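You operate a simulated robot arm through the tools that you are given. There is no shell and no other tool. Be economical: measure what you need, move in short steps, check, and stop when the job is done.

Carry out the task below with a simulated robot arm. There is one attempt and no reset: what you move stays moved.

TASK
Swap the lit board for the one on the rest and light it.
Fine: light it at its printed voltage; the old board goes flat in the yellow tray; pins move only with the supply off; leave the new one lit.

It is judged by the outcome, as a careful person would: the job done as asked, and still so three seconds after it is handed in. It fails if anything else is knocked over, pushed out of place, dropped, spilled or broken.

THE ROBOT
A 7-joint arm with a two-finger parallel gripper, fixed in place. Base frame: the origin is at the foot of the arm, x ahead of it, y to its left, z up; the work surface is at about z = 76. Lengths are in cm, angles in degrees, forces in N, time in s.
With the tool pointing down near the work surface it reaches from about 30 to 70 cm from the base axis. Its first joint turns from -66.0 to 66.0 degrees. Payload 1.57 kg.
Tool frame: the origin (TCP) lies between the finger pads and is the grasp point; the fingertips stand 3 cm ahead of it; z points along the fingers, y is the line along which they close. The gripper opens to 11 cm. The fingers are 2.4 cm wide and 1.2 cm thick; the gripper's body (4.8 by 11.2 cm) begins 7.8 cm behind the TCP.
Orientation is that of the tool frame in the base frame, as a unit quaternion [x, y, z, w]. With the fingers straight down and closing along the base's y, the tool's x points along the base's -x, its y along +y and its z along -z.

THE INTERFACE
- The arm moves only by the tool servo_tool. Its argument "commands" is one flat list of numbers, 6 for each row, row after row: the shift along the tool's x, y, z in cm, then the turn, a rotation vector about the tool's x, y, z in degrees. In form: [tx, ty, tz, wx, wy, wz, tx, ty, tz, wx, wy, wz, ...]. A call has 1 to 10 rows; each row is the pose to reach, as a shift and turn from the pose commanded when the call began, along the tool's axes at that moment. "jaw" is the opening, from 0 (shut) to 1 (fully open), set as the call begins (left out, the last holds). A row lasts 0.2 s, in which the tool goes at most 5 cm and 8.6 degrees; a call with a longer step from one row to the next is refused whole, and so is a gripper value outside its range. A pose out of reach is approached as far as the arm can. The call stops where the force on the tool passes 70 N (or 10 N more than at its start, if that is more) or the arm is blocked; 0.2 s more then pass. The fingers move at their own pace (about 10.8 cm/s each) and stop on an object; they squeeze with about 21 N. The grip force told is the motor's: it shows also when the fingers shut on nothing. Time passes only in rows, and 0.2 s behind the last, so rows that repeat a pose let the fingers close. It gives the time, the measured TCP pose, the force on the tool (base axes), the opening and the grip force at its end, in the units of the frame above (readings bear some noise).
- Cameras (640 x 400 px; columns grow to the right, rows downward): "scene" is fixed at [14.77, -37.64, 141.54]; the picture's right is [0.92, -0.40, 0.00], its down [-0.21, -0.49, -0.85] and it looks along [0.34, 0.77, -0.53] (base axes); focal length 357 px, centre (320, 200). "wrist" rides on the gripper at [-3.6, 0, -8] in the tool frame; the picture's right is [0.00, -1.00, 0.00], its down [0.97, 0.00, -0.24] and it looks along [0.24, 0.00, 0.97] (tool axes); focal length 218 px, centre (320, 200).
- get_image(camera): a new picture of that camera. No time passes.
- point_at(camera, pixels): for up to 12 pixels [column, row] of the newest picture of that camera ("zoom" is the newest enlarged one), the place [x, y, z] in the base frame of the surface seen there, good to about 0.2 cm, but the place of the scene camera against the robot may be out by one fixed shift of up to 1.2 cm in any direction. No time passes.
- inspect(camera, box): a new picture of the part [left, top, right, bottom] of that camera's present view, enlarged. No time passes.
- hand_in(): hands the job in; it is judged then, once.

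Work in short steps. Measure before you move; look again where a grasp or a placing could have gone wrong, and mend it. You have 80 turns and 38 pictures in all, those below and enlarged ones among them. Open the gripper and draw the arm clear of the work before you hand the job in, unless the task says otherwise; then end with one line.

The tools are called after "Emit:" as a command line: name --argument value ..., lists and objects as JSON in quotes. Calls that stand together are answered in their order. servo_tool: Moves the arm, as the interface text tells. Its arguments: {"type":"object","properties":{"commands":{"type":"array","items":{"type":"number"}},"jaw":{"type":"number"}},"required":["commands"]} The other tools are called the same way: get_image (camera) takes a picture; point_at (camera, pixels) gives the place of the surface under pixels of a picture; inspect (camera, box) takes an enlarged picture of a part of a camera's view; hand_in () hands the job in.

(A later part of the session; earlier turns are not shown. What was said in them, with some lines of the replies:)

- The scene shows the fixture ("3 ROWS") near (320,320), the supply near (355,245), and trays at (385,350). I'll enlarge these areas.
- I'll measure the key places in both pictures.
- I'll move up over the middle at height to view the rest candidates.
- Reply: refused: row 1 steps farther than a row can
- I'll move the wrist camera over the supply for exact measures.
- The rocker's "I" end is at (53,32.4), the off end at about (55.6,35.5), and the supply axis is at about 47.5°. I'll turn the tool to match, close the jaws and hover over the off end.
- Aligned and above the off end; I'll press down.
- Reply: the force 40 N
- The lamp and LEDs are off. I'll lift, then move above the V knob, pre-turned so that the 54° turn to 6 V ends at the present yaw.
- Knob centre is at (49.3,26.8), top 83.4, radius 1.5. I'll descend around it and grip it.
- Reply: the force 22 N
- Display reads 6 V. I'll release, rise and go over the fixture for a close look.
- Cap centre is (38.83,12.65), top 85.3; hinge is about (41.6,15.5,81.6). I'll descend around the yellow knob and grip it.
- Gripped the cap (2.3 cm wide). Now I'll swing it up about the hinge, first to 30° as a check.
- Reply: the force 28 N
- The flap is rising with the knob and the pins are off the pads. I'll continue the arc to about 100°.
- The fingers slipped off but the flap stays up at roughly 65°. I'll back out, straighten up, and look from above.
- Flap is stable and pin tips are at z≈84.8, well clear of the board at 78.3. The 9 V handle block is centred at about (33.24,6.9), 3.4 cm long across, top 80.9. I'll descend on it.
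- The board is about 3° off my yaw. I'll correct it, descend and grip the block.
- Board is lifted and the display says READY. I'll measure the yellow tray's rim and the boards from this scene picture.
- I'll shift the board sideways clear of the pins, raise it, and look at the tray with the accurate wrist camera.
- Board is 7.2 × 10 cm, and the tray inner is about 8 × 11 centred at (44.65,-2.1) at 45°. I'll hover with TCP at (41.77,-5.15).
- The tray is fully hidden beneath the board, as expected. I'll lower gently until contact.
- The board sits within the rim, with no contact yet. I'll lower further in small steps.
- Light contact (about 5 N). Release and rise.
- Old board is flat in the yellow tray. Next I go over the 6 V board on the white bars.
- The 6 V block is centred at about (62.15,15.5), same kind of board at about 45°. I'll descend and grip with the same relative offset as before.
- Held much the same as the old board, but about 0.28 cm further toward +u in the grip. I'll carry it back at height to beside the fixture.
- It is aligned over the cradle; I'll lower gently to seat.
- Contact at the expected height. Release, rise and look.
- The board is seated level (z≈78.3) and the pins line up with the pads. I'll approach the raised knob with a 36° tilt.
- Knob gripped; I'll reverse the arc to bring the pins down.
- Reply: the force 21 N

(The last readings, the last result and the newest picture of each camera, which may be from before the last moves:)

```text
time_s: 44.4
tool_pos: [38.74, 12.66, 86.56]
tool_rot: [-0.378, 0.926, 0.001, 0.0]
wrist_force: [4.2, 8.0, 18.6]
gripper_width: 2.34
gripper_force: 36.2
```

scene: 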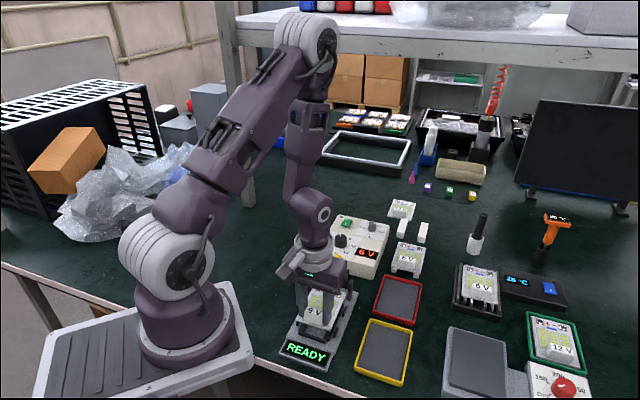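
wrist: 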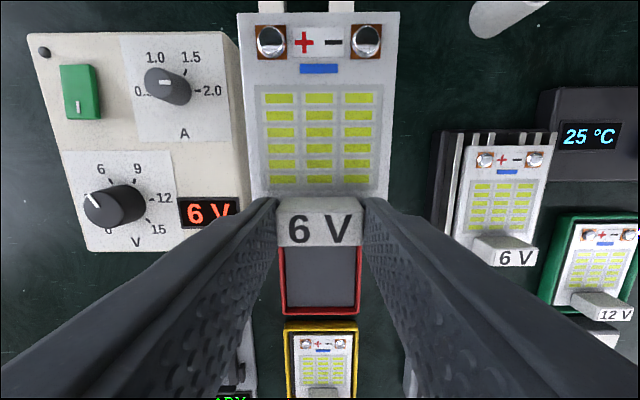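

The knob is back at its closed pose. Release, rise, then close the jaws and go over the rocker's "I" end.

Emit:
servo_tool --commands '[0, 0, 0, 0, 0, 0, 0, 0, 0, 0, 0, 0, 0, 0, -3, 0, 0, 0, 0, 0, -7, 0, 0, 0, 0, 0, -9.5, 0, 0, 0]' --jaw 0.44

Emit:
servo_tool --commands '[-4.7, 0.8, 0, 0, 0, 0, -9.3, 1.6, 0, 0, 0, 0, -14, 2.4, 0, 0, 0, 0, -18.6, 3.2, 0, 0, 0, 0, -22.5, 4.21, 0, 0, 0, 0, -24.37, 4.21, 2, 0, 0, 0, -24.37, 4.21, 5.5, 0, 0, 0, -24.37, 4.21, 8.5, 0, 0, 0]' --jaw 0

Emit:
inspect --camera "scene" --box '[270, 210, 410, 350]'

```text
time_s: 45.6
tool_pos: [38.79, 12.67, 96.16]
tool_rot: [-0.378, 0.926, 0.0, 0.0]
wrist_force: [-0.1, 0.6, -1.7]
gripper_width: 4.85
gripper_force: 0.0
```

```text
time_s: 47.4
tool_pos: [53.36, 32.69, 87.58]
tool_rot: [-0.379, 0.925, 0.0, 0.0]
wrist_force: [0.2, -0.1, -0.5]
gripper_width: 0.04
gripper_force: 21.4
```

```text
2.86 times, centred on (340, 280) of scene
```

zoom: 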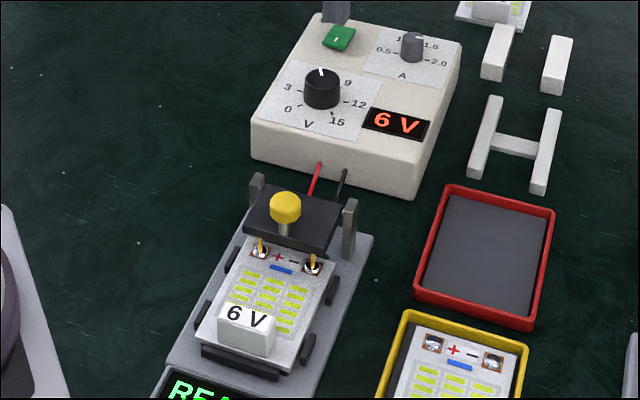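

Pins rest on the pads at 6 V. I'll press the rocker's "I" end.

Emit:
servo_tool --commands '[0, 0, 1.5, 0, 0, 0, 0, 0, 2.3, 0, 0, 0, 0, 0, 2.7, 0, 0, 0, 0, 0, 3.1, 0, 0, 0]'

Emit:
servo_tool --commands '[0, 0, -4, 0, 0, 0, 0, 0, -8, 0, 0, 0, 0, 0, -12, 0, 0, 0]' --jaw 0.5

Emit:
inspect --camera "scene" --box '[270, 210, 430, 390]'

```text
time_s: 48.4
tool_pos: [53.38, 32.76, 84.77]
tool_rot: [-0.379, 0.925, 0.0, 0.001]
wrist_force: [-14.9, -9.8, 42.0]
gripper_width: 0.0
gripper_force: 20.9
```

```text
time_s: 49.2
tool_pos: [53.08, 32.76, 96.49]
tool_rot: [-0.378, 0.926, 0.0, 0.0]
wrist_force: [0.0, 0.1, -0.5]
gripper_width: 5.49
gripper_force: 0.1
```

```text
2.22 times, centred on (350, 300) of scene
```

zoom: 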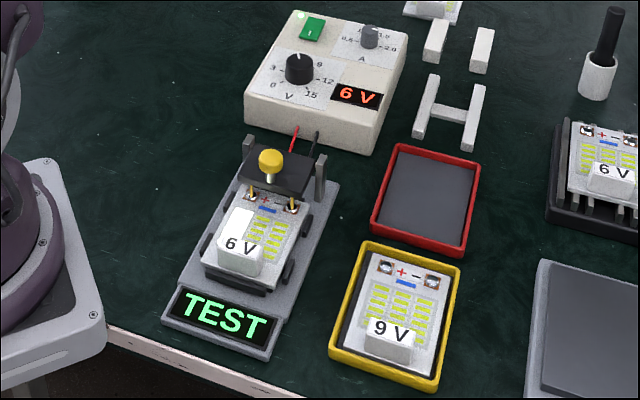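

Power is on and the fixture shows TEST with the first row lit. I'll let a few seconds pass while drawing the arm further clear, then check.

Emit:
servo_tool --commands '[0, 0, -3, 0, 0, 0, 0, 0, -6, 0, 0, 0, 0, 0, -6, 0, 0, 0, 0, 0, -6, 0, 0, 0, 0, 0, -6, 0, 0, 0, 0, 0, -6, 0, 0, 0, 0, 0, -6, 0, 0, 0, 0, 0, -6, 0, 0, 0, 0, 0, -6, 0, 0, 0, 0, 0, -6, 0, 0, 0]'

Emit:
servo_tool --commands '[0, 0, 0, 0, 0, 0, 0, 0, 0, 0, 0, 0, 0, 0, 0, 0, 0, 0, 0, 0, 0, 0, 0, 0, 0, 0, 0, 0, 0, 0, 0, 0, 0, 0, 0, 0, 0, 0, 0, 0, 0, 0, 0, 0, 0, 0, 0, 0, 0, 0, 0, 0, 0, 0, 0, 0, 0, 0, 0, 0]'

Emit:
servo_tool --commands '[0, 0, 0, 0, 0, 0, 0, 0, 0, 0, 0, 0, 0, 0, 0, 0, 0, 0, 0, 0, 0, 0, 0, 0, 0, 0, 0, 0, 0, 0, 0, 0, 0, 0, 0, 0, 0, 0, 0, 0, 0, 0, 0, 0, 0, 0, 0, 0, 0, 0, 0, 0, 0, 0, 0, 0, 0, 0, 0, 0]'

Emit:
inspect --camera "scene" --box '[270, 210, 430, 390]'

```text
time_s: 51.4
tool_pos: [53.24, 32.61, 102.47]
tool_rot: [-0.378, 0.926, 0.001, 0.001]
wrist_force: [0.4, -0.2, 0.4]
gripper_width: 5.51
gripper_force: 0.1
```

```text
time_s: 53.6
tool_pos: [53.2, 32.73, 102.53]
tool_rot: [-0.379, 0.925, 0.0, 0.001]
wrist_force: [0.2, 0.1, 0.6]
gripper_width: 5.5
gripper_force: 0.1
```

```text
time_s: 55.8
tool_pos: [53.24, 32.54, 102.52]
tool_rot: [-0.379, 0.926, 0.0, 0.0]
wrist_force: [0.2, -0.2, 0.3]
gripper_width: 5.49
gripper_force: 0.2
```

```text
2.22 times, centred on (350, 300) of scene
```

zoom: 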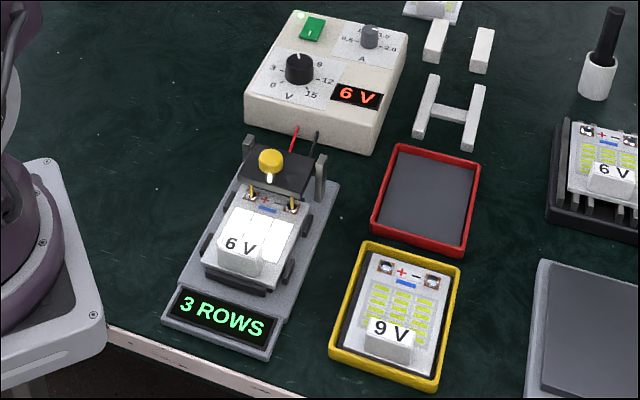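

All three rows are lit at 6 V, the display reads "3 ROWS", the old board is flat in the yellow tray and the arm is clear. Handing in.

Emit:
hand_in

```text
The job is handed in.
```

The 6 V board from the rest is now in the fixture and lit on all three rows at 6 V. The old 9 V board lies flat in the yellow tray, and the pins were moved only with the supply off.
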